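You operate a simulated robot arm through the tools that you are given. There is no shell and no other tool. Be economical: measure what you need, move in short steps, check, and stop when the job is done.

You run a simulated robot arm. Do the job below in one go: nothing can be reset, and whatever is moved stays where it is left.

## Task
Run six stirred shots on the cell, then stand bottle 2 in PASS or FAIL.
Fine: PASS from a mean of 40 kV; shut the cover to start; stirrer off after. Set down upright: what you pick out.

Only the result counts: the job must be done as asked and must still hold three seconds after the hand-in. Knocking over, shifting, dropping, spilling or breaking anything else fails it. Lids that push on must go on centred and level and be pressed home; caps that screw on are set level and turned clockwise until they are tight.

## Robot
A 7-joint arm with a two-finger parallel gripper, fixed in place. Base frame: the origin is at the foot of the arm, x ahead of it, y to its left, z up; the work surface is at about z = 0. Lengths are in cm, angles in degrees, forces in N, time in s.
With the tool pointing down near the work surface it reaches from about 24 to 62 cm from the base axis. Its first joint turns from -66.0 to 66.0 degrees. Payload 2.6 kg.
Tool frame: the origin (TCP) lies between the finger pads and is the grasp point; the fingertips stand 3 cm ahead of it; z points along the fingers, y is the line along which they close. Largest opening 9.4 cm; finger width 2.8, thickness 1; the body of the gripper, 5 by 9.6 cm, starts 5.5 cm behind the TCP.
Orientation is that of the tool frame in the base frame, as a unit quaternion [x, y, z, w]. With the fingers straight down and closing along the base's y, the tool's x points along the base's -x, its y along +y and its z along -z.

## Interface
- The arm moves only by the tool play_rows. Its argument "steps" is a list of rows, each an object of numbers (a shift or turn left out is 0, a gripper value left out holds the last): "hand": the gripper command, from -1 (shut) to 1 (fully open), values between in proportion; "dx", "dy", "dz": the shift along the base's x, y, z in units of 250 mm (1.0 is 250 mm); "wx", "wy", "wz": the turn, a rotation vector about the base's x, y, z in units of 120 degrees (1.0 is 120 degrees). In form: [{"hand": .., "dx": .., "dy": .., "dz": .., "wx": .., "wy": .., "wz": ..}, ...]. A call has 1 to 10 rows; each row is the pose to reach, as a shift and turn from the pose commanded when the call began. A call with a number of a shift or a turn outside -1 to 1 is refused whole. Each row takes 0.2 s and may step no farther than 5 cm and 8.6 degrees from the row before; otherwise, or with a gripper value out of range, the whole call is refused. Where a pose cannot be reached the arm comes as near as it can. A force on the tool above 90 N (or 10 N above the force at the start of the call, whichever is more), or a blocked arm, ends the call early, and 0.2 s more pass. Each finger travels about 7.2 cm/s and halts on what it meets, pressing with about 24 N; the grip force reading is that of the motor and also rises with nothing between the fingers. The clock runs only during rows and for 0.2 s after the last one: add rows that repeat a pose to give the fingers time. The reply holds the time, the measured pose of the TCP, the force on the tool along the base axes, the opening and the grip force, in the units named above and with some noise, with the torque about the TCP (base axes, N m) and any sound that the robot's microphone picked up.
- Cameras (640 x 400 px; columns grow to the right, rows downward): "scene" is fixed at [2.14, 41.62, 58.42]; the picture's right is [-0.86, -0.52, 0.00], its down [-0.26, 0.44, -0.86] and it looks along [0.44, -0.74, -0.51] (base axes); focal length 308 px, centre (320, 200). "wrist" rides on the gripper at [7.6, 1.4, -10.2] in the tool frame; the picture's right is [-0.18, 0.98, 0.00], its down [-0.75, -0.14, -0.64] and it looks along [-0.63, -0.12, 0.77] (tool axes); focal length 243 px, centre (320, 200). There is no depth. A picture from a camera that has moved, and an enlarged one, comes with that camera's place and axes in the base frame and with its lens. The place of the scene camera against the robot may be out by one fixed shift of up to 2.5 cm in any direction.
- grab_frame(camera): a new picture of that camera. The clock stands still meanwhile.
- zoom(camera, box): a new picture of the part [left, top, right, bottom] of that camera's present view, enlarged. The clock stands still meanwhile.
- sign_off(): hands the job in; it is judged then, once.

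Work in short steps. Places have to be worked out from the pictures, the camera data and where the tool is seen: move nearer, look again, correct. Check each grasp and each placing, and mend what went wrong. You have 120 turns and 64 pictures in all, those below and enlarged ones among them. Open the gripper and draw the arm clear of the work before you hand the job in, unless the task says otherwise; then end with one line.

The tools are called as a command line: name --argument value ..., lists and objects as JSON in quotes. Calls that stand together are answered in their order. play_rows: Moves the arm, as the interface text tells. Its arguments: {"type":"object","properties":{"steps":{"type":"array","items":{"type":"object","properties":{"hand":{"type":"number"},"dx":{"type":"number"},"dy":{"type":"number"},"dz":{"type":"number"},"wx":{"type":"number"},"wy":{"type":"number"},"wz":{"type":"number"}}}}},"required":["steps"]} The other tools are called the same way: grab_frame (camera) takes a picture; zoom (camera, box) takes an enlarged picture of a part of a camera's view; sign_off () hands the job in.

At the start:

```text
time_s: 0.0
eef_pos: [30.83, -16.69, 40.2]
tcp_rot: [0.001, 1.0, 0.0, 0.001]
contact_force: [0.2, -0.1, 0.0]
torque: [0.01, 0.01, 0.0]
finger_gap: 9.43
finger_force: 0.0
```

scene: 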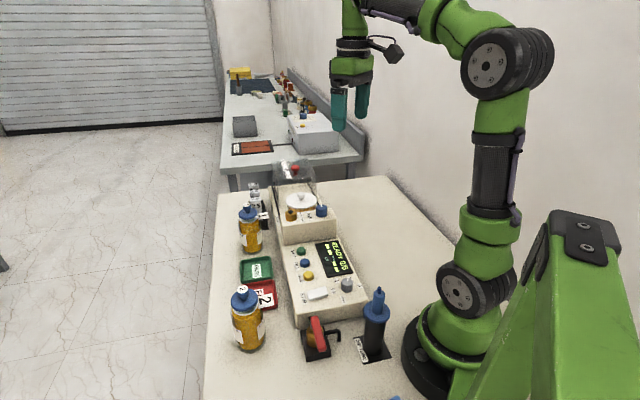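
wrist: 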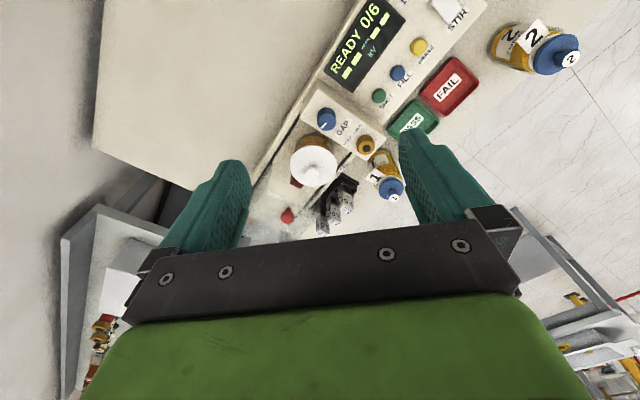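

The pictures show an oil tester with buttons, a knob, a display and bottles. I'll enlarge the parts before moving.

zoom --camera "scene" --box '[220, 150, 380, 250]'

zoom --camera "scene" --box '[220, 230, 420, 370]'

zoom --camera "wrist" --box '[260, 0, 600, 240]'

```text
4.00 times, centred on (300, 200) of scene
camera zoom: at [2.14, 41.62, 58.42], right [-0.86, -0.52, 0.0], down [-0.26, 0.44, -0.86], along [0.44, -0.74, -0.51], focal length 1234 px, centre (400, 200)
```

zoom: 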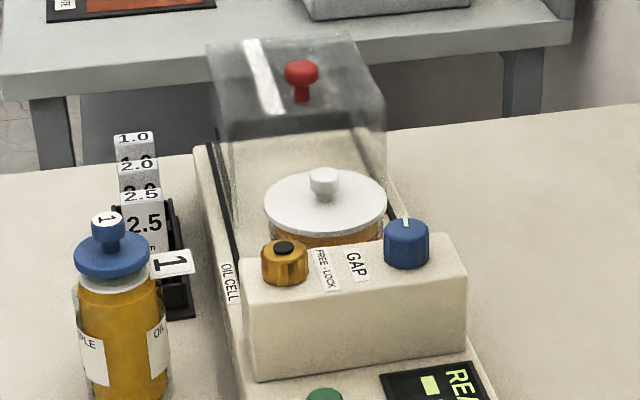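

```text
2.86 times, centred on (320, 300) of scene
camera zoom: at [2.14, 41.62, 58.42], right [-0.86, -0.52, 0.0], down [-0.26, 0.44, -0.86], along [0.44, -0.74, -0.51], focal length 881 px, centre (320, -86)
```

zoom: 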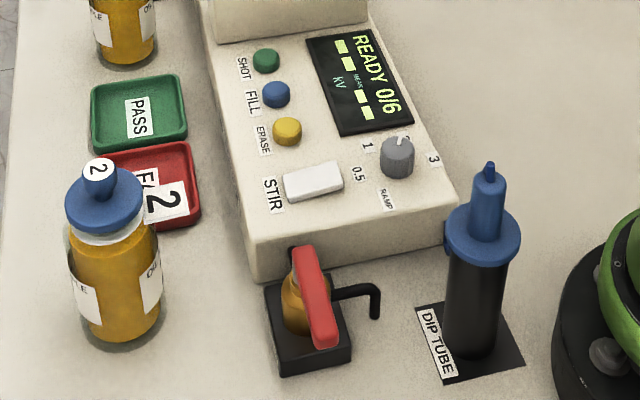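

```text
1.67 times, centred on (430, 120) of wrist
camera zoom: at [23.25, -15.25, 50.42], right [0.18, 0.98, 0.0], down [0.75, -0.14, 0.64], along [0.63, -0.12, -0.77], focal length 404 px, centre (137, 333)
```

zoom: 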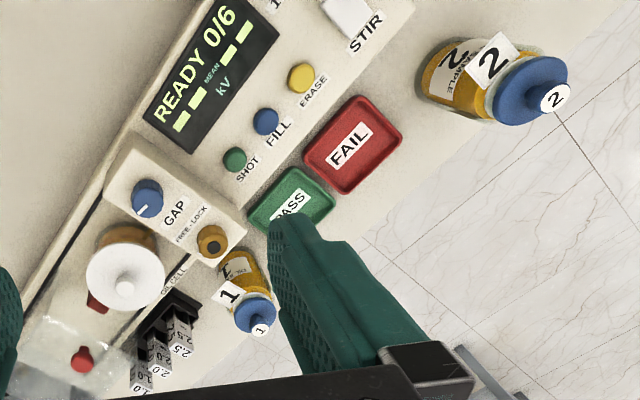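

I'll take larger views of the cell, the gauge block and the knob area from the present wrist pose.

zoom --camera "wrist" --box '[240, 60, 420, 240]'

zoom --camera "wrist" --box '[300, 0, 480, 112]'

```text
2.22 times, centred on (330, 150) of wrist
camera zoom: at [23.25, -15.25, 50.42], right [0.18, 0.98, 0.0], down [0.75, -0.14, 0.64], along [0.63, -0.12, -0.77], focal length 539 px, centre (298, 311)
```

zoom: 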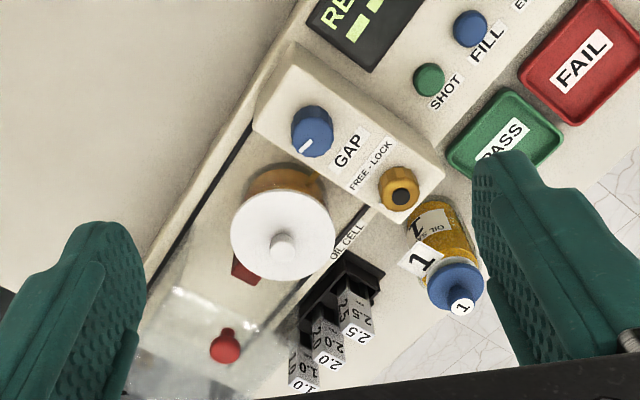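

```text
3.56 times, centred on (390, 56) of wrist
camera zoom: at [23.25, -15.25, 50.42], right [0.18, 0.98, 0.0], down [0.75, -0.14, 0.64], along [0.63, -0.12, -0.77], focal length 863 px, centre (71, 712)
```

zoom: 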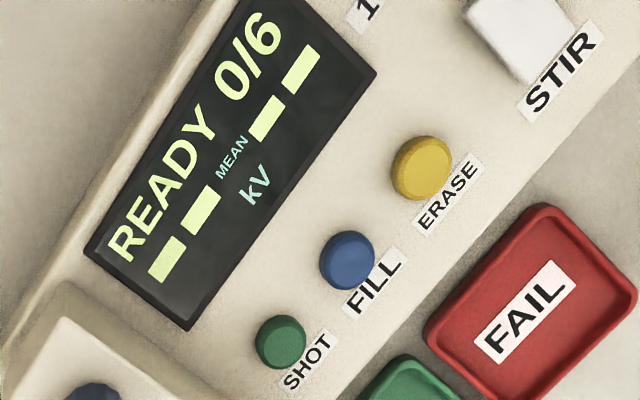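

The cell has a white disc over it and a red item beside it, so I'll go lower for a closer view.

play_rows --steps '[{"dy": -0.04, "dz": -0.16, "hand": 1}, {"dy": -0.08, "dz": -0.32}, {"dy": -0.12, "dz": -0.48}, {"dy": -0.12, "dz": -0.48}]'

grab_frame --camera "wrist"

zoom --camera "wrist" --box '[200, 100, 440, 250]'

```text
time_s: 1.0
eef_pos: [30.91, -19.98, 28.35]
tcp_rot: [0.0, 1.0, 0.0, 0.0]
contact_force: [-0.4, -0.2, -0.9]
torque: [0.01, 0.0, 0.02]
finger_gap: 9.43
finger_force: 0.2
```

```text
56 pictures are left
camera wrist: at [23.42, -18.41, 38.47], right [0.18, 0.98, 0.0], down [0.75, -0.14, 0.64], along [0.63, -0.12, -0.77], focal length 243 px, centre (320, 200)
```

wrist: 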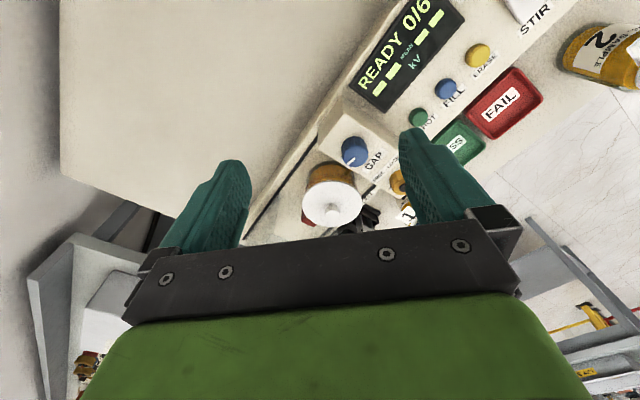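

```text
2.67 times, centred on (320, 175) of wrist
camera zoom: at [23.42, -18.41, 38.47], right [0.18, 0.98, 0.0], down [0.75, -0.14, 0.64], along [0.63, -0.12, -0.77], focal length 647 px, centre (320, 267)
```

zoom: 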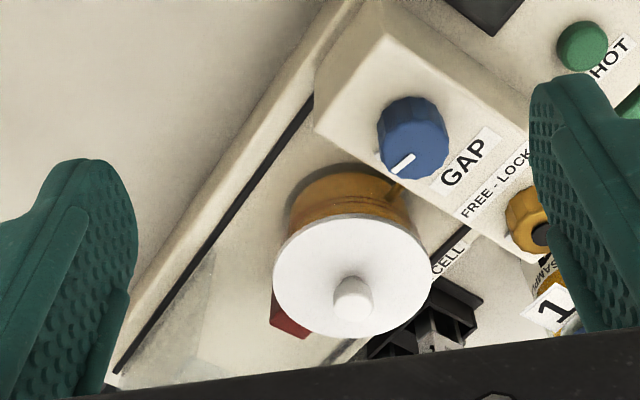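

The disc is near (44, -20.6, 15.3) and the cover knob near (53, -27, 17). I'll put the camera almost above the cell to see the red item and the cover.

play_rows --steps '[{"dx": 0.17, "dy": -0.01, "dz": 0.08}, {"dx": 0.34, "dy": -0.03, "dz": 0.16}, {"dx": 0.51, "dy": -0.05, "dz": 0.2}, {"dx": 0.68, "dy": -0.08, "dz": 0.2}, {"dx": 0.76, "dy": -0.08, "dz": 0.2}]'

grab_frame --camera "wrist"

```text
time_s: 2.2
eef_pos: [48.72, -21.8, 32.99]
tcp_rot: [-0.001, 1.0, 0.0, 0.0]
contact_force: [0.5, -0.2, -0.2]
torque: [-0.02, 0.04, 0.02]
finger_gap: 9.41
finger_force: 0.1
out of reach, approached as far as the arm can: row 5
```

```text
54 pictures are left
camera wrist: at [41.2, -20.24, 43.26], right [0.18, 0.98, 0.0], down [0.75, -0.14, 0.64], along [0.63, -0.12, -0.77], focal length 243 px, centre (320, 200)
```

wrist: 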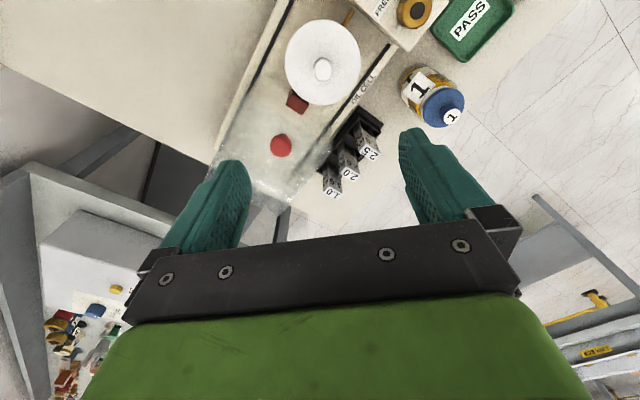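

zoom --camera "wrist" --box '[220, 0, 420, 210]'

```text
1.90 times, centred on (320, 105) of wrist
camera zoom: at [41.2, -20.24, 43.26], right [0.18, 0.98, 0.0], down [0.75, -0.14, 0.64], along [0.63, -0.12, -0.77], focal length 462 px, centre (320, 381)
```

zoom: 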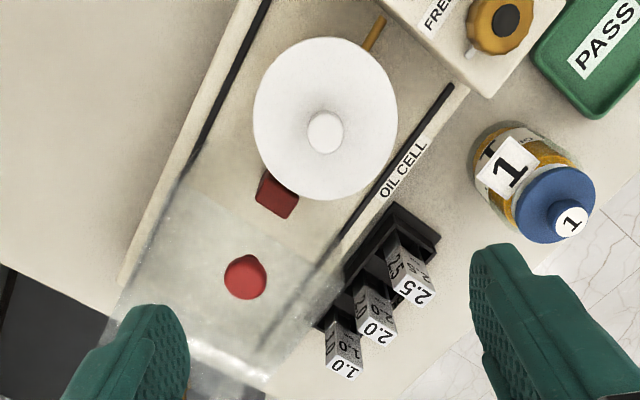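

The lid knob is near (47.4, -21.2, 12.3) and the cover knob near (53.9, -27.4, 16.2). I want to know what the red block behind the cell is, so I'll enlarge it and the block holding the gap lock.

zoom --camera "wrist" --box '[240, 70, 340, 170]'

zoom --camera "scene" --box '[265, 150, 345, 250]'

```text
4.00 times, centred on (290, 120) of wrist
camera zoom: at [41.2, -20.24, 43.26], right [0.18, 0.98, 0.0], down [0.75, -0.14, 0.64], along [0.63, -0.12, -0.77], focal length 970 px, centre (440, 520)
```

zoom: 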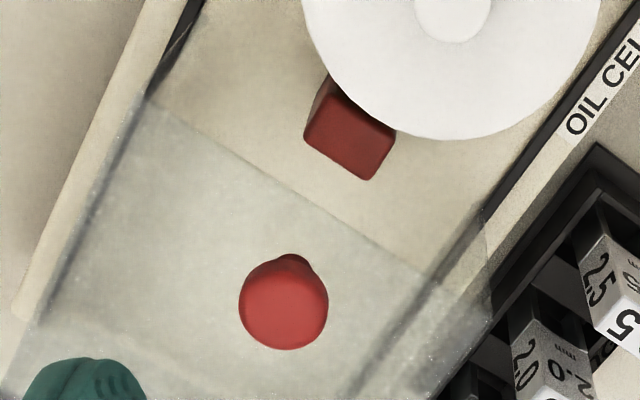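

```text
4.00 times, centred on (305, 200) of scene
camera zoom: at [2.14, 41.62, 58.42], right [-0.86, -0.52, 0.0], down [-0.26, 0.44, -0.86], along [0.44, -0.74, -0.51], focal length 1234 px, centre (380, 200)
```

zoom: 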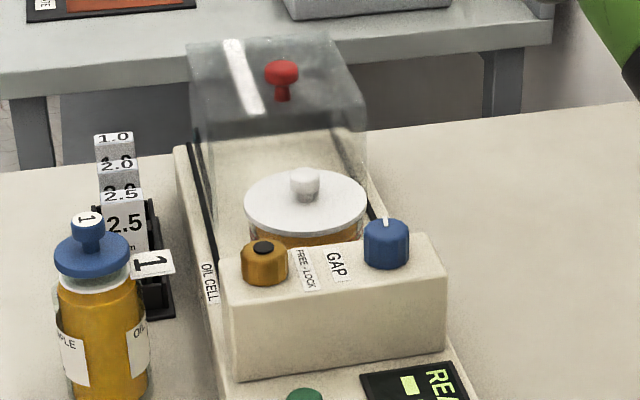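

The red block is centred on the tester's axis behind the cell, so it looks like a fixed fitting. SHOT is near (38, -7.6, 5.5) and STIR near (28, 2.4, 5.5), so I'll look at the panel next.

play_rows --steps '[{"dx": -0.1, "dy": 0.12, "dz": 0, "hand": -1}, {"dx": -0.2, "dy": 0.24, "dz": 0}, {"dx": -0.3, "dy": 0.36, "dz": -0.09}, {"dx": -0.4, "dy": 0.48, "dz": -0.18}, {"dx": -0.5, "dy": 0.6, "dz": -0.27}, {"dx": -0.52, "dy": 0.64, "dz": -0.36}, {"dx": -0.52, "dy": 0.64, "dz": -0.36}]'

grab_frame --camera "wrist"

```text
time_s: 3.8
eef_pos: [35.92, -5.93, 24.04]
tcp_rot: [0.0, 1.0, 0.0, 0.0]
contact_force: [-0.2, -0.3, 0.5]
torque: [0.01, -0.02, -0.02]
finger_gap: 0.0
finger_force: 23.6
```

```text
50 pictures are left
camera wrist: at [28.28, -4.38, 34.29], right [0.18, 0.98, 0.0], down [0.75, -0.14, 0.64], along [0.63, -0.12, -0.77], focal length 243 px, centre (320, 200)
```

wrist: 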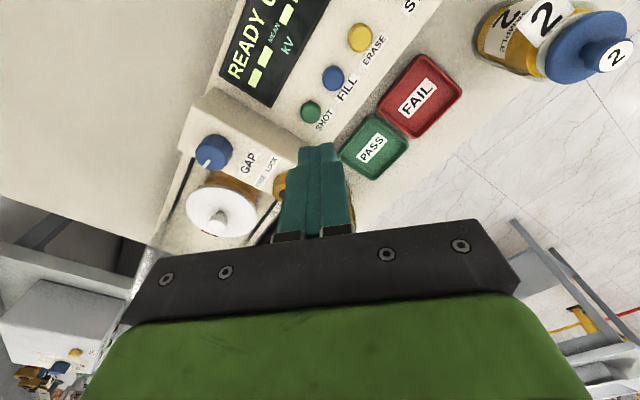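

SHOT comes out again at about (38.1, -7.3, 5.8). I'll move over toward STIR to measure the rocker.

play_rows --steps '[{"dx": -0.12, "dy": 0.12, "dz": -0.04}, {"dx": -0.24, "dy": 0.24, "dz": -0.1}, {"dx": -0.28, "dy": 0.28, "dz": -0.16}, {"dx": -0.28, "dy": 0.28, "dz": -0.16}]'

grab_frame --camera "wrist"

```text
time_s: 4.8
eef_pos: [28.81, 1.35, 20.02]
tcp_rot: [0.001, 1.0, 0.001, -0.001]
contact_force: [-0.1, 0.1, 0.0]
torque: [-0.02, -0.02, 0.01]
finger_gap: 0.02
finger_force: 24.3
```

```text
49 pictures are left
camera wrist: at [21.22, 2.82, 30.21], right [0.18, 0.98, 0.0], down [0.75, -0.14, 0.64], along [0.63, -0.12, -0.77], focal length 243 px, centre (320, 200)
```

wrist: 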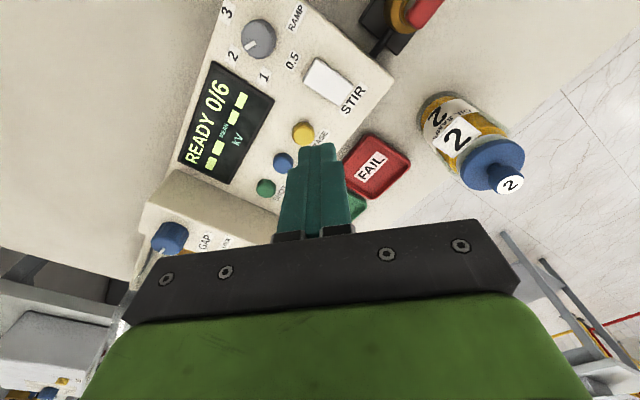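

zoom --camera "wrist" --box '[230, 20, 410, 140]'

```text
3.33 times, centred on (320, 80) of wrist
camera zoom: at [21.22, 2.82, 30.21], right [0.18, 0.98, 0.0], down [0.75, -0.14, 0.64], along [0.63, -0.12, -0.77], focal length 809 px, centre (320, 600)
```

zoom: 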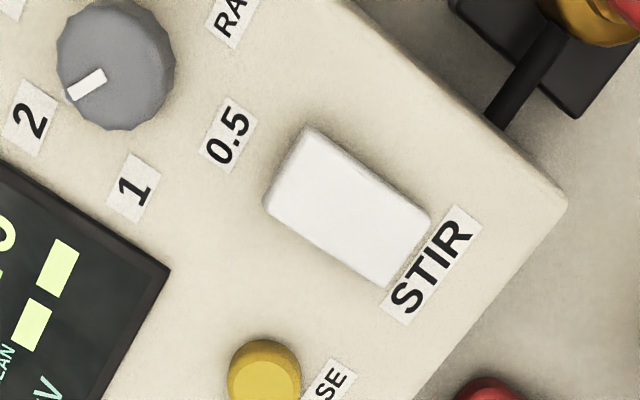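

The rocker centre is near (27.3, 2.4), with its ends at about (26.3, 1.4) and (28.4, 3.6). I'll check which way it is tilted.

zoom --camera "scene" --box '[290, 270, 370, 320]'

```text
8.00 times, centred on (330, 295) of scene
camera zoom: at [2.14, 41.62, 58.42], right [-0.86, -0.52, 0.0], down [-0.26, 0.44, -0.86], along [0.44, -0.74, -0.51], focal length 2468 px, centre (240, -560)
```

zoom: 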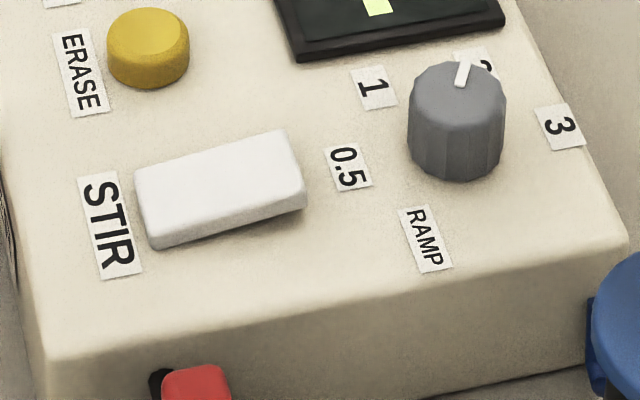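

The end away from the STIR label looks raised, so the switch appears off and I should press that end at about (26.2, 1.3). I'll come down above it first.

play_rows --steps '[{"dx": -0.05, "dz": -0.1}, {"dx": -0.104, "dz": -0.25}, {"dx": -0.104, "dy": -0.002, "dz": -0.4}, {"dx": -0.104, "dy": -0.002, "dz": -0.4}]'

zoom --camera "scene" --box '[270, 230, 370, 320]'

grab_frame --camera "wrist"

```text
time_s: 5.8
eef_pos: [26.08, 1.13, 9.84]
tcp_rot: [0.001, 1.0, 0.0, 0.0]
contact_force: [-1.2, 0.4, 0.1]
torque: [0.0, -0.01, -0.02]
finger_gap: 0.0
finger_force: 23.9
```

```text
4.44 times, centred on (320, 275) of scene
camera zoom: at [2.14, 41.62, 58.42], right [-0.86, -0.52, 0.0], down [-0.26, 0.44, -0.86], along [0.44, -0.74, -0.51], focal length 1371 px, centre (320, -133)
```

zoom: 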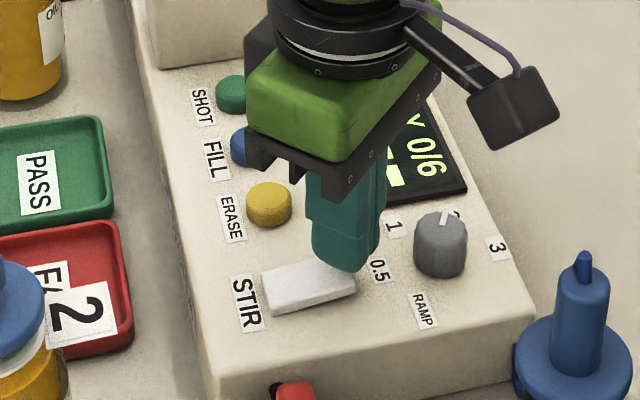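

```text
45 pictures are left
camera wrist: at [18.63, 2.56, 20.14], right [0.18, 0.98, 0.0], down [0.75, -0.14, 0.64], along [0.63, -0.12, -0.77], focal length 243 px, centre (320, 200)
```

wrist: 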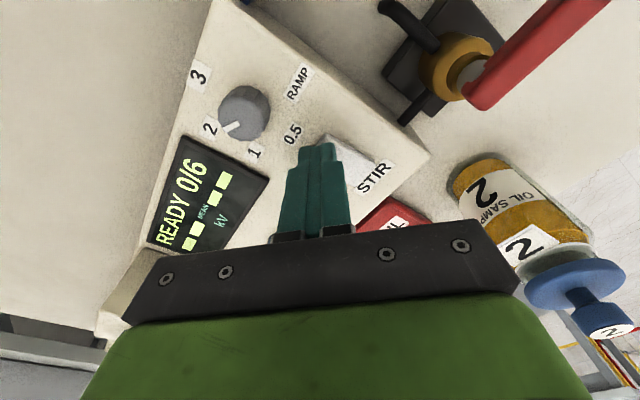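

The tips are just above the raised end. I'll press down in small steps and watch the force.

play_rows --steps '[{"dy": 0.006, "dz": -0.016}, {"dy": 0.006, "dz": -0.028}]'

```text
time_s: 6.4
eef_pos: [26.22, 1.3, 9.26]
tcp_rot: [-0.001, 1.0, 0.0, 0.0]
contact_force: [0.1, 0.1, -0.7]
torque: [0.02, 0.04, -0.03]
finger_gap: 0.0
finger_force: 24.0
```

No contact yet, so I'll continue down.

play_rows --steps '[{"dz": -0.012}, {"dz": -0.02}]'

```text
time_s: 7.0
eef_pos: [26.2, 1.2, 8.94]
tcp_rot: [-0.001, 1.0, -0.001, 0.001]
contact_force: [-9.6, -5.1, 27.2]
torque: [0.0, -0.08, 0.1]
finger_gap: 0.04
finger_force: 23.3
```

There is contact at a tip height of 5.9 with about 27 N and no click yet, so I'll press a little further.

play_rows --steps '[{"dz": -0.008}, {"dz": -0.014}]'

```text
time_s: 7.4
eef_pos: [26.2, 1.17, 9.05]
tcp_rot: [0.002, 1.0, 0.0, 0.001]
contact_force: [-5.0, 0.1, 16.5]
torque: [0.13, -0.03, 0.01]
finger_gap: 0.0
finger_force: 23.7
stopped in row 2: the force on the tool passed its limit at 101 N (the readings are from after the stop); the commanded pose is now the measured one
```

play_rows --steps '[{"dz": 0.08}, {"dz": 0.2}, {"dz": 0.3}]'

zoom --camera "scene" --box '[270, 230, 370, 320]'

grab_frame --camera "wrist"

```text
time_s: 8.2
eef_pos: [26.08, 1.09, 16.61]
tcp_rot: [0.003, 1.0, 0.0, 0.0]
contact_force: [0.0, -0.1, -0.1]
torque: [-0.02, -0.01, -0.01]
finger_gap: 0.01
finger_force: 24.1
```

```text
4.44 times, centred on (320, 275) of scene
camera zoom: at [2.14, 41.62, 58.42], right [-0.86, -0.52, 0.0], down [-0.26, 0.44, -0.86], along [0.44, -0.74, -0.51], focal length 1371 px, centre (320, -133)
```

zoom: 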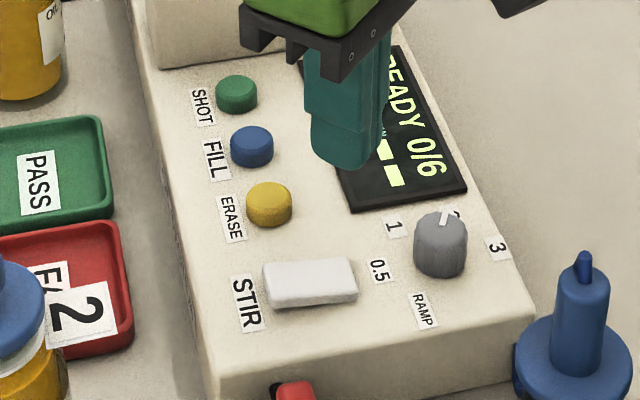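

```text
43 pictures are left
camera wrist: at [18.61, 2.67, 26.69], right [0.19, 0.98, 0.0], down [0.75, -0.14, 0.64], along [0.63, -0.12, -0.77], focal length 243 px, centre (320, 200)
```

wrist: 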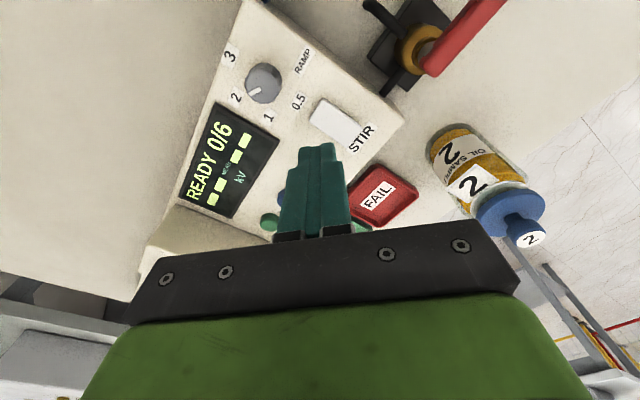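

The rocker has tipped the other way, so the stirrer is now on as far as I can tell. Next I'll move near the cover knob and measure it for a grasp.

play_rows --steps '[{"dz": 0.18}, {"dx": 0.1, "dy": -0.1, "dz": 0.3, "hand": 0}, {"dx": 0.22, "dy": -0.22, "dz": 0.42}, {"dx": 0.34, "dy": -0.34, "dz": 0.45}, {"dx": 0.46, "dy": -0.46, "dz": 0.45}, {"dx": 0.58, "dy": -0.58, "dz": 0.45}, {"dx": 0.7, "dy": -0.7, "dz": 0.45}, {"dx": 0.8, "dy": -0.82, "dz": 0.45}, {"dx": 0.8, "dy": -0.84, "dz": 0.45}]'

grab_frame --camera "wrist"

```text
refused: row 3 steps farther than a row can; nothing moved
```

```text
42 pictures are left
camera wrist: at [18.61, 2.67, 26.69], right [0.19, 0.98, 0.0], down [0.75, -0.14, 0.64], along [0.63, -0.12, -0.77], focal length 243 px, centre (320, 200)
```

wrist: 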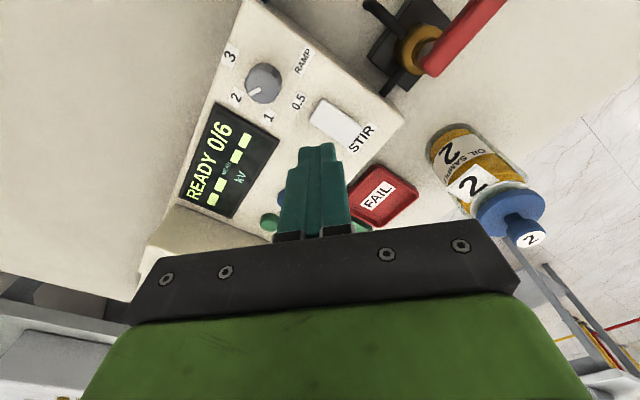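

One step was too long, so the whole call was refused. I'll send the same path with shorter steps.

play_rows --steps '[{"dz": 0.18}, {"dx": 0.08, "dy": -0.08, "dz": 0.3, "hand": 0}, {"dx": 0.19, "dy": -0.19, "dz": 0.4}, {"dx": 0.31, "dy": -0.31, "dz": 0.45}, {"dx": 0.43, "dy": -0.44, "dz": 0.45}, {"dx": 0.55, "dy": -0.57, "dz": 0.45}, {"dx": 0.67, "dy": -0.7, "dz": 0.45}, {"dx": 0.8, "dy": -0.83, "dz": 0.45}, {"dx": 0.8, "dy": -0.84, "dz": 0.45}]'

grab_frame --camera "wrist"

```text
time_s: 10.2
eef_pos: [46.16, -19.58, 27.43]
tcp_rot: [0.002, 1.0, 0.0, 0.0]
contact_force: [0.2, 0.6, 0.3]
torque: [-0.02, 0.03, 0.0]
finger_gap: 4.7
finger_force: 0.0
```

```text
41 pictures are left
camera wrist: at [38.61, -18.09, 37.7], right [0.19, 0.98, 0.0], down [0.75, -0.14, 0.64], along [0.63, -0.12, -0.77], focal length 243 px, centre (320, 200)
```

wrist: 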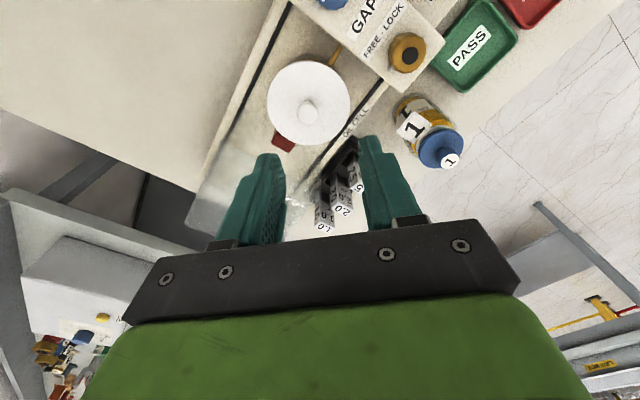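

The left finger hides the knob. I'll turn the wrist toward it and come nearer, staying above it.

play_rows --steps '[{"dx": 0.03, "dy": -0.06, "dz": -0.03, "wz": -0.06}, {"dx": 0.06, "dy": -0.12, "dz": -0.06, "wz": -0.12}, {"dx": 0.09, "dy": -0.18, "dz": -0.1, "wz": -0.18}, {"dx": 0.11, "dy": -0.236, "dz": -0.136, "wz": -0.225}, {"dx": 0.11, "dy": -0.236, "dz": -0.136, "wz": -0.225}]'

grab_frame --camera "wrist"

```text
time_s: 11.4
eef_pos: [48.96, -25.72, 24.26]
tcp_rot: [0.236, 0.972, 0.0, 0.001]
contact_force: [0.2, -0.2, 0.5]
torque: [-0.02, 0.01, 0.01]
finger_gap: 4.67
finger_force: 0.0
```

```text
40 pictures are left
camera wrist: at [42.85, -20.88, 34.38], right [0.61, 0.79, 0.0], down [0.6, -0.47, 0.64], along [0.51, -0.39, -0.77], focal length 243 px, centre (320, 200)
```

wrist: 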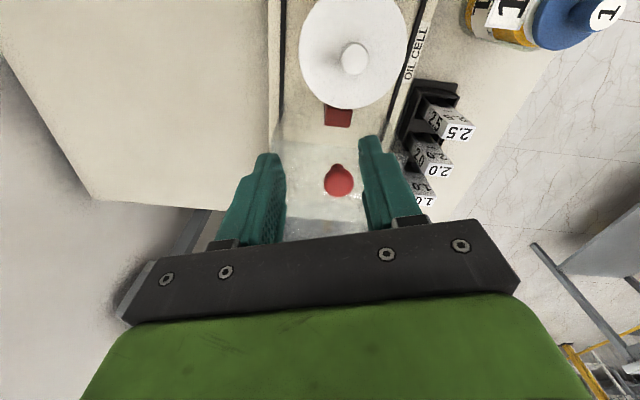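

The knob is near (54.1, -27.2, 16.2), close to the reach limit. I'll come down in line with it and slide outward with the fingers either side.

play_rows --steps '[{"dx": 0.04, "dy": 0.02, "dz": -0.1, "hand": 0.2}, {"dx": 0.045, "dy": 0.02, "dz": -0.22}, {"dx": 0.09, "dy": -0.003, "dz": -0.22}, {"dx": 0.13, "dy": -0.023, "dz": -0.22}, {"dx": 0.13, "dy": -0.023, "dz": -0.22}]'

grab_frame --camera "wrist"

zoom --camera "scene" --box '[240, 120, 360, 220]'

```text
time_s: 12.6
eef_pos: [52.22, -26.3, 18.7]
tcp_rot: [0.235, 0.972, 0.0, 0.002]
contact_force: [-0.2, -0.2, -0.1]
torque: [-0.01, 0.01, 0.0]
finger_gap: 5.66
finger_force: 0.0
```

```text
39 pictures are left
camera wrist: at [46.16, -21.41, 28.91], right [0.61, 0.79, 0.0], down [0.61, -0.47, 0.64], along [0.51, -0.39, -0.77], focal length 243 px, centre (320, 200)
```

wrist: 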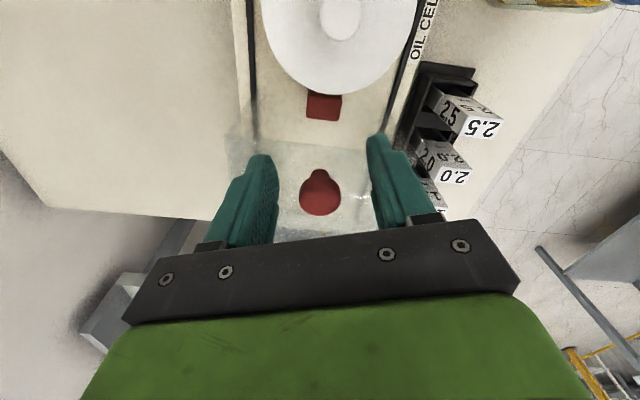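

```text
4.00 times, centred on (300, 170) of scene
camera zoom: at [2.14, 41.62, 58.42], right [-0.86, -0.52, 0.0], down [-0.26, 0.44, -0.86], along [0.44, -0.74, -0.51], focal length 1234 px, centre (400, 320)
```

zoom: 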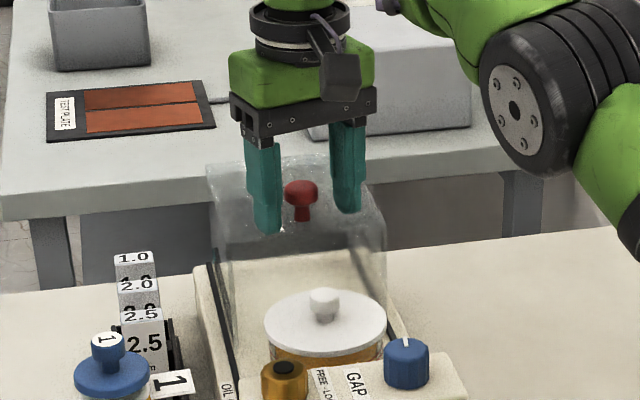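

The knob sits between the fingers. I'll go 1.2 cm further out and a bit lower, then close.

play_rows --steps '[{"dx": 0.044, "dy": -0.022, "dz": -0.03}, {"dx": 0.044, "dy": -0.022, "dz": -0.036}, {"dx": 0.044, "dy": -0.022, "dz": -0.036, "hand": -1}, {"dx": 0.044, "dy": -0.022, "dz": -0.036}, {"dx": 0.044, "dy": -0.022, "dz": -0.036}]'

grab_frame --camera "wrist"

```text
time_s: 13.8
eef_pos: [53.25, -27.04, 18.21]
tcp_rot: [0.237, 0.972, -0.005, 0.004]
contact_force: [-11.5, -11.9, 30.5]
torque: [0.1, -0.19, -0.33]
finger_gap: 2.51
finger_force: 45.1
```

```text
37 pictures are left
camera wrist: at [47.1, -22.12, 28.35], right [0.62, 0.79, 0.0], down [0.6, -0.47, 0.65], along [0.51, -0.4, -0.76], focal length 243 px, centre (320, 200)
```

wrist: 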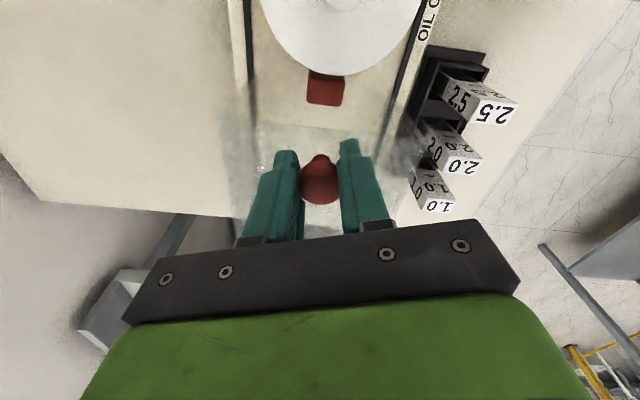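

The knob is gripped (2.5 cm), and the tips press on the roof. I'll ease up slightly and pull the cover along the rails toward the cell.

play_rows --steps '[{"dz": 0.012}, {"dx": -0.015, "dy": 0.0145, "dz": 0.014}, {"dx": -0.03, "dy": 0.029, "dz": 0.014}, {"dx": -0.045, "dy": 0.0435, "dz": 0.014}, {"dx": -0.058, "dy": 0.056, "dz": 0.014}]'

grab_frame --camera "wrist"

```text
time_s: 15.0
eef_pos: [51.62, -25.53, 18.22]
tcp_rot: [0.236, 0.972, -0.003, -0.001]
contact_force: [-12.8, -14.1, 7.0]
torque: [-0.28, -0.41, -0.04]
finger_gap: 2.53
finger_force: 45.0
```

```text
36 pictures are left
camera wrist: at [45.69, -20.68, 28.42], right [0.61, 0.79, -0.01], down [0.61, -0.47, 0.64], along [0.5, -0.4, -0.77], focal length 243 px, centre (320, 200)
```

wrist: 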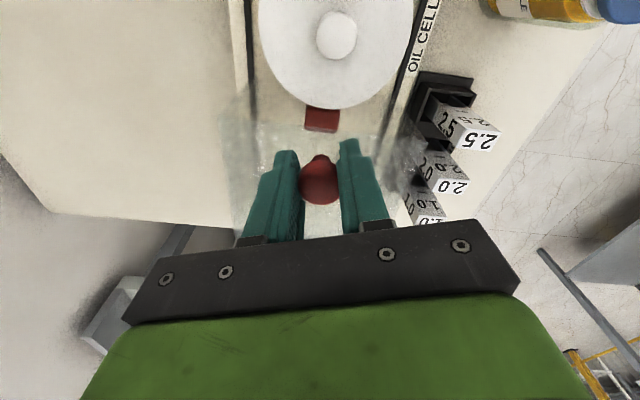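

The cover slides along the rails with the knob held. I'll keep pulling and take out some of the sideways load.

play_rows --steps '[{"dx": -0.026, "dy": 0.01}, {"dx": -0.054, "dy": 0.038}, {"dx": -0.082, "dy": 0.066}, {"dx": -0.11, "dy": 0.094}, {"dx": -0.138, "dy": 0.122}]'

grab_frame --camera "wrist"

```text
time_s: 16.2
eef_pos: [48.33, -22.33, 18.28]
tcp_rot: [0.235, 0.972, 0.001, 0.0]
contact_force: [-5.3, -5.8, -2.2]
torque: [0.29, 0.9, 0.2]
finger_gap: 2.52
finger_force: 45.2
```

```text
35 pictures are left
camera wrist: at [42.33, -17.45, 28.43], right [0.61, 0.79, 0.0], down [0.61, -0.47, 0.64], along [0.51, -0.39, -0.77], focal length 243 px, centre (320, 200)
```

wrist: 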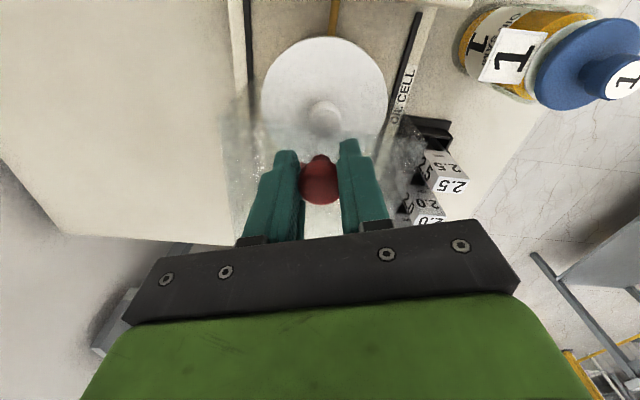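

The cover is now passing over the lid without hitting it. I'll keep pulling toward the gap block.

play_rows --steps '[{"dx": -0.03, "dy": 0.026}, {"dx": -0.058, "dy": 0.054}, {"dx": -0.086, "dy": 0.082}, {"dx": -0.114, "dy": 0.11}, {"dx": -0.142, "dy": 0.138}]'

grab_frame --camera "wrist"

```text
time_s: 17.4
eef_pos: [44.87, -18.72, 18.16]
tcp_rot: [0.234, 0.972, 0.001, 0.0]
contact_force: [-0.2, -0.8, -1.9]
torque: [0.58, 1.1, 0.05]
finger_gap: 2.5
finger_force: 44.9
```

```text
34 pictures are left
camera wrist: at [38.8, -13.96, 28.41], right [0.61, 0.79, 0.0], down [0.61, -0.47, 0.64], along [0.51, -0.39, -0.77], focal length 243 px, centre (320, 200)
```

wrist: 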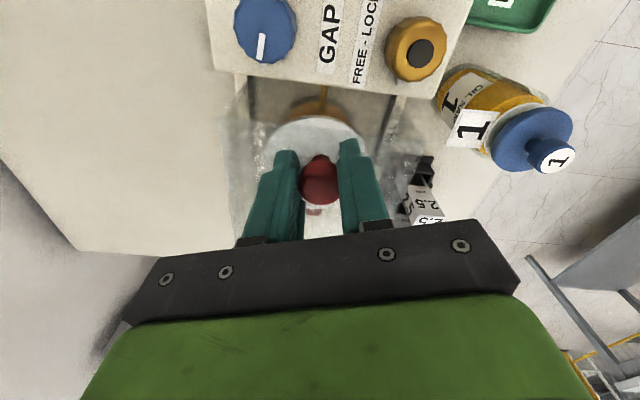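

There is still some gap to the gap block, so I'll pull on until the cover stops.

play_rows --steps '[{"dx": -0.02, "dy": 0.0195}, {"dx": -0.04, "dy": 0.039}, {"dx": -0.06, "dy": 0.058}, {"dx": -0.08, "dy": 0.078}]'

grab_frame --camera "wrist"

```text
time_s: 18.4
eef_pos: [42.8, -16.38, 18.2]
tcp_rot: [0.233, 0.972, 0.002, -0.001]
contact_force: [2.7, 3.0, 4.6]
torque: [0.06, -0.12, 0.05]
finger_gap: 0.0
finger_force: 32.8
```

```text
33 pictures are left
camera wrist: at [36.82, -11.61, 28.45], right [0.61, 0.79, 0.01], down [0.61, -0.47, 0.64], along [0.51, -0.39, -0.77], focal length 243 px, centre (320, 200)
```

wrist: 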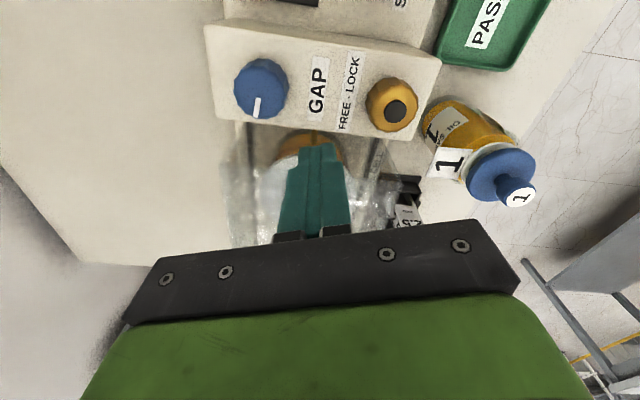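

The fingers slipped off the knob, so the cover met a stop or some resistance. I'll rise and look.

play_rows --steps '[{"dz": 0.15}, {"dx": -0.1, "dy": 0.08, "dz": 0.28}, {"dx": -0.25, "dy": 0.16, "dz": 0.33}, {"dx": -0.25, "dy": 0.16, "dz": 0.33}]'

zoom --camera "wrist" --box '[170, 0, 470, 230]'

zoom --camera "scene" --box '[240, 150, 360, 290]'

```text
time_s: 19.4
eef_pos: [36.65, -12.79, 26.36]
tcp_rot: [0.235, 0.972, 0.0, -0.001]
contact_force: [-0.3, -0.5, -0.4]
torque: [0.0, -0.01, 0.01]
finger_gap: 0.0
finger_force: 33.2
```

```text
1.74 times, centred on (320, 115) of wrist
camera zoom: at [30.63, -7.88, 36.52], right [0.61, 0.79, 0.0], down [0.61, -0.47, 0.64], along [0.51, -0.39, -0.77], focal length 422 px, centre (320, 348)
```

zoom: 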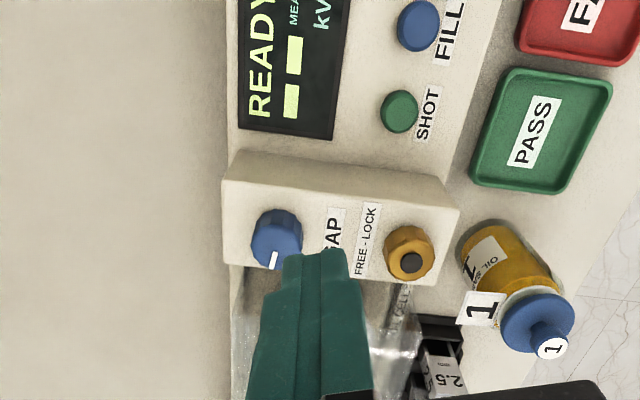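

```text
2.86 times, centred on (300, 220) of scene
camera zoom: at [2.14, 41.62, 58.42], right [-0.86, -0.52, 0.0], down [-0.26, 0.44, -0.86], along [0.44, -0.74, -0.51], focal length 881 px, centre (377, 143)
```

zoom: 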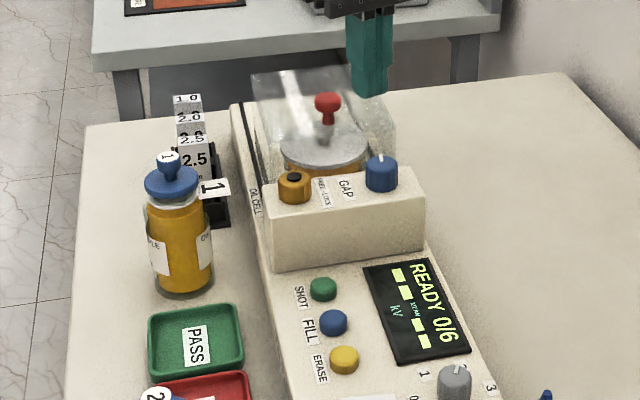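

The cover looks almost, but perhaps not fully, shut. I'll look from above the cell.

play_rows --steps '[{"dx": 0.14, "dy": -0.1, "dz": 0.06}, {"dx": 0.28, "dy": -0.2, "dz": 0.1}, {"dx": 0.4, "dy": -0.3, "dz": 0.1, "hand": 0.1}, {"dx": 0.4, "dy": -0.3, "dz": 0.1}]'

zoom --camera "wrist" --box '[170, 0, 470, 230]'

```text
time_s: 20.4
eef_pos: [46.69, -20.47, 29.13]
tcp_rot: [0.235, 0.972, 0.0, 0.0]
contact_force: [-0.7, 0.8, 0.4]
torque: [-0.02, 0.02, -0.01]
finger_gap: 5.2
finger_force: 0.0
```

```text
1.74 times, centred on (320, 115) of wrist
camera zoom: at [40.73, -15.59, 39.26], right [0.61, 0.79, 0.0], down [0.61, -0.47, 0.64], along [0.51, -0.39, -0.77], focal length 422 px, centre (320, 348)
```

zoom: 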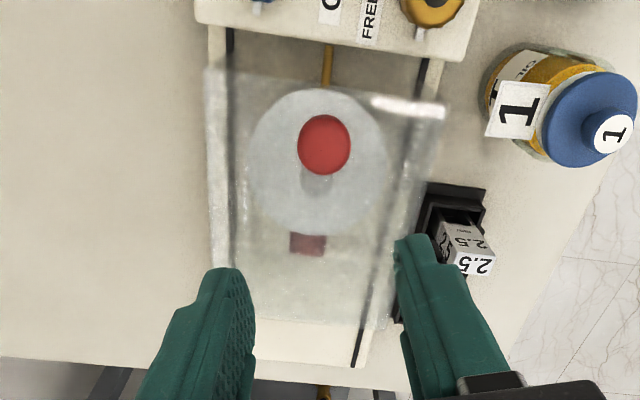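

About 1.7 cm of gap is left and the knob is near (45.5, -18.9). I'll push it from behind with closed fingers, turned square to the rails.

play_rows --steps '[{"dx": 0.03, "dy": -0.02, "dz": -0.1, "wz": -0.05, "hand": -1}, {"dx": 0.06, "dy": -0.04, "dz": -0.24, "wz": -0.1}, {"dx": 0.068, "dy": -0.048, "dz": -0.36, "wz": -0.14}, {"dx": 0.068, "dy": -0.048, "dz": -0.426, "wz": -0.14}, {"dx": 0.068, "dy": -0.048, "dz": -0.426, "wz": -0.14}]'

grab_frame --camera "wrist"

```text
time_s: 21.6
eef_pos: [48.29, -21.47, 18.2]
tcp_rot: [0.375, 0.927, 0.0, 0.0]
contact_force: [-0.6, 0.4, -0.3]
torque: [-0.02, 0.02, -0.03]
finger_gap: 0.01
finger_force: 24.0
```

```text
29 pictures are left
camera wrist: at [43.9, -15.09, 28.49], right [0.82, 0.58, 0.0], down [0.44, -0.62, 0.64], along [0.37, -0.52, -0.77], focal length 243 px, centre (320, 200)
```

wrist: 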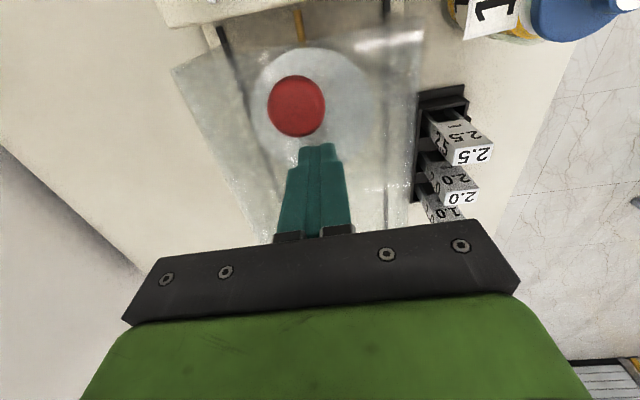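

The fingers are behind the knob and about in line, with roughly 1.2 cm to contact. I'll push along the rail in small steps.

play_rows --steps '[{"dx": -0.037, "dy": 0.02}, {"dx": -0.055, "dy": 0.038}, {"dx": -0.07, "dy": 0.052}, {"dx": -0.084, "dy": 0.066}, {"dx": -0.098, "dy": 0.079}, {"dx": -0.098, "dy": 0.079}]'

grab_frame --camera "wrist"

```text
time_s: 23.0
eef_pos: [46.26, -20.15, 18.54]
tcp_rot: [0.372, 0.928, -0.007, 0.012]
contact_force: [44.0, -35.3, -7.4]
torque: [-0.3, -1.08, -0.16]
finger_gap: 0.0
finger_force: 24.2
```

```text
28 pictures are left
camera wrist: at [41.57, -13.6, 28.56], right [0.81, 0.58, 0.0], down [0.44, -0.61, 0.66], along [0.39, -0.54, -0.75], focal length 243 px, centre (320, 200)
```

wrist: 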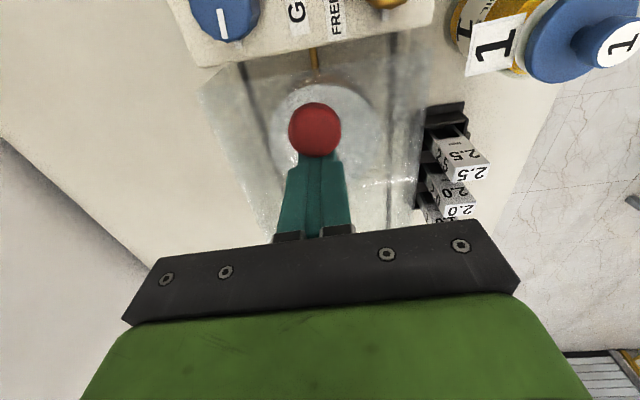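

The cover now resists with 56 N. I'll push slightly harder once, to tell an end stop from friction.

play_rows --steps '[{"dx": -0.005, "dy": 0.005}, {"dx": -0.01, "dy": 0.01}, {"dx": -0.01, "dy": 0.01}]'

```text
time_s: 23.8
eef_pos: [46.17, -20.14, 18.63]
tcp_rot: [0.368, 0.93, -0.01, 0.017]
contact_force: [66.1, -52.2, -18.0]
torque: [-1.07, -1.0, -0.28]
finger_gap: 0.02
finger_force: 23.9
```

It doesn't move at 84 N, so this is a hard stop. I'll back off and check whether it is shut or blocked.

play_rows --steps '[{"dx": 0.05, "dy": -0.05}, {"dx": 0.06, "dy": -0.06, "dz": 0.15}, {"dx": 0.06, "dy": -0.06, "dz": 0.3}, {"dx": 0.06, "dy": -0.06, "dz": 0.36}]'

zoom --camera "wrist" --box '[200, 0, 440, 200]'

zoom --camera "scene" --box '[260, 150, 350, 240]'

```text
time_s: 24.8
eef_pos: [47.16, -20.84, 27.46]
tcp_rot: [0.375, 0.927, 0.0, 0.001]
contact_force: [0.6, -0.5, -0.6]
torque: [0.01, -0.01, 0.0]
finger_gap: 0.0
finger_force: 24.0
```

```text
2.00 times, centred on (320, 100) of wrist
camera zoom: at [42.72, -14.42, 37.63], right [0.81, 0.58, 0.0], down [0.44, -0.63, 0.64], along [0.37, -0.52, -0.77], focal length 485 px, centre (320, 400)
```

zoom: 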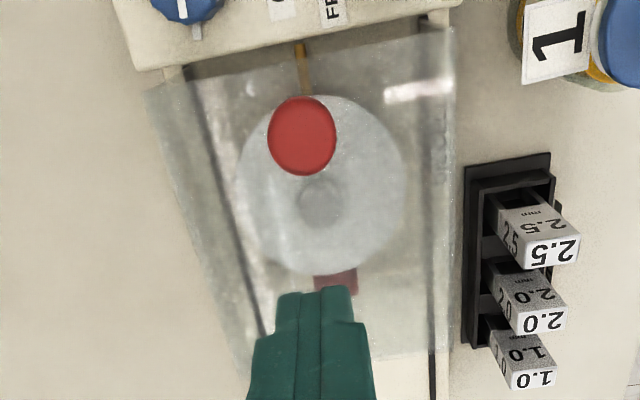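

```text
4.44 times, centred on (305, 195) of scene
camera zoom: at [2.14, 41.62, 58.42], right [-0.86, -0.52, 0.0], down [-0.26, 0.44, -0.86], along [0.44, -0.74, -0.51], focal length 1371 px, centre (387, 222)
```

zoom: 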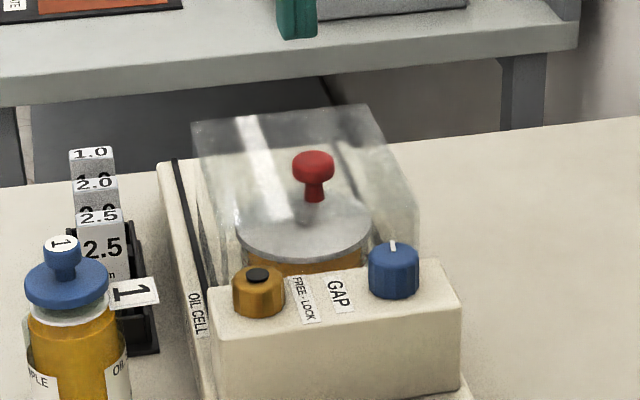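

The cover's front edge now sits at the gap block, so I take it as shut. I'll go over SHOT.

play_rows --steps '[{"dx": -0.1, "dy": 0.14, "dz": 0}, {"dx": -0.2, "dy": 0.28, "dz": -0.08}, {"dx": -0.3, "dy": 0.42, "dz": -0.16}, {"dx": -0.358, "dy": 0.537, "dz": -0.28}, {"dx": -0.358, "dy": 0.537, "dz": -0.42}, {"dx": -0.358, "dy": 0.537, "dz": -0.56}, {"dx": -0.358, "dy": 0.537, "dz": -0.66}, {"dx": -0.358, "dy": 0.537, "dz": -0.66}]'

zoom --camera "scene" --box '[270, 220, 370, 300]'

grab_frame --camera "wrist"

```text
time_s: 26.6
eef_pos: [38.36, -7.53, 10.62]
tcp_rot: [0.375, 0.927, 0.0, 0.001]
contact_force: [-0.3, -0.2, 0.1]
torque: [0.01, 0.01, -0.01]
finger_gap: 0.01
finger_force: 23.8
```

```text
5.00 times, centred on (320, 260) of scene
camera zoom: at [2.14, 41.62, 58.42], right [-0.86, -0.52, 0.0], down [-0.26, 0.44, -0.86], along [0.44, -0.74, -0.51], focal length 1542 px, centre (320, -100)
```

zoom: 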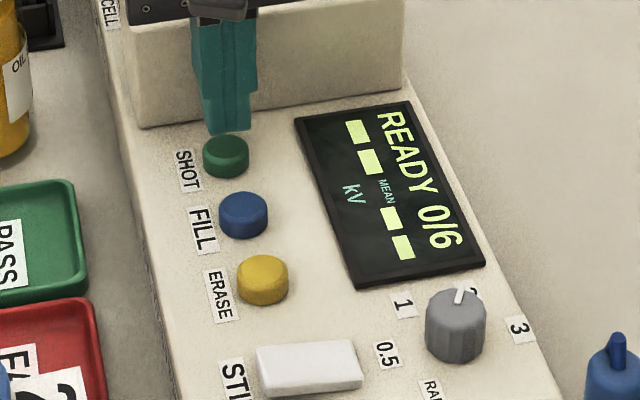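

```text
24 pictures are left
camera wrist: at [33.82, -1.02, 20.88], right [0.82, 0.58, 0.0], down [0.44, -0.62, 0.64], along [0.37, -0.52, -0.77], focal length 243 px, centre (320, 200)
```

wrist: 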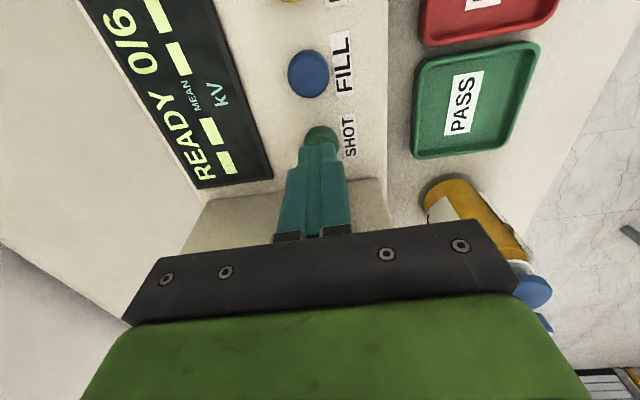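

The tips are a bit behind the button, which comes out near (37.7, -6.6). I'll shift about 0.9 cm and lower in small steps.

play_rows --steps '[{"dx": -0.024, "dy": 0.034}, {"dx": -0.024, "dy": 0.034, "dz": -0.03}, {"dx": -0.024, "dy": 0.034, "dz": -0.05}]'

```text
time_s: 27.4
eef_pos: [37.51, -6.67, 9.56]
tcp_rot: [0.375, 0.927, 0.0, 0.0]
contact_force: [0.0, 0.2, -0.6]
torque: [-0.01, -0.01, -0.02]
finger_gap: 0.02
finger_force: 24.4
```

play_rows --steps '[{"dz": -0.01}, {"dz": -0.02}, {"dz": -0.03}]'

```text
time_s: 28.2
eef_pos: [37.52, -6.67, 8.92]
tcp_rot: [0.374, 0.927, 0.0, 0.001]
contact_force: [0.7, 0.7, 2.6]
torque: [0.03, -0.06, -0.01]
finger_gap: 0.0
finger_force: 24.4
heard: click
```

It clicked. I'll release and read the display.

play_rows --steps '[{"dz": 0.02}, {"dz": 0.06}]'

zoom --camera "scene" --box '[270, 220, 370, 300]'

```text
time_s: 28.8
eef_pos: [37.49, -6.66, 10.33]
tcp_rot: [0.375, 0.927, -0.001, 0.0]
contact_force: [0.2, -0.8, -0.3]
torque: [-0.02, 0.03, 0.01]
finger_gap: 0.0
finger_force: 23.8
```

```text
5.00 times, centred on (320, 260) of scene
camera zoom: at [2.14, 41.62, 58.42], right [-0.86, -0.52, 0.0], down [-0.26, 0.44, -0.86], along [0.44, -0.74, -0.51], focal length 1542 px, centre (320, -100)
```

zoom: 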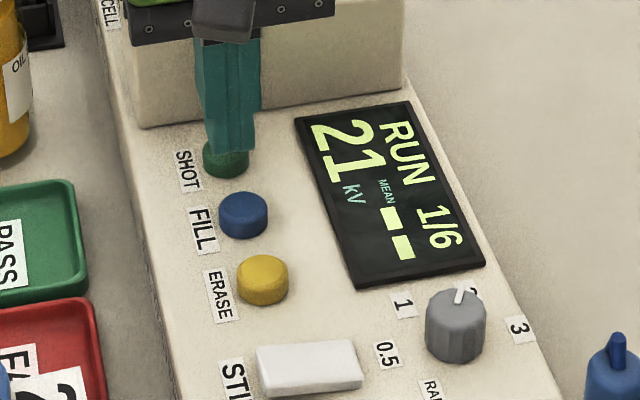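

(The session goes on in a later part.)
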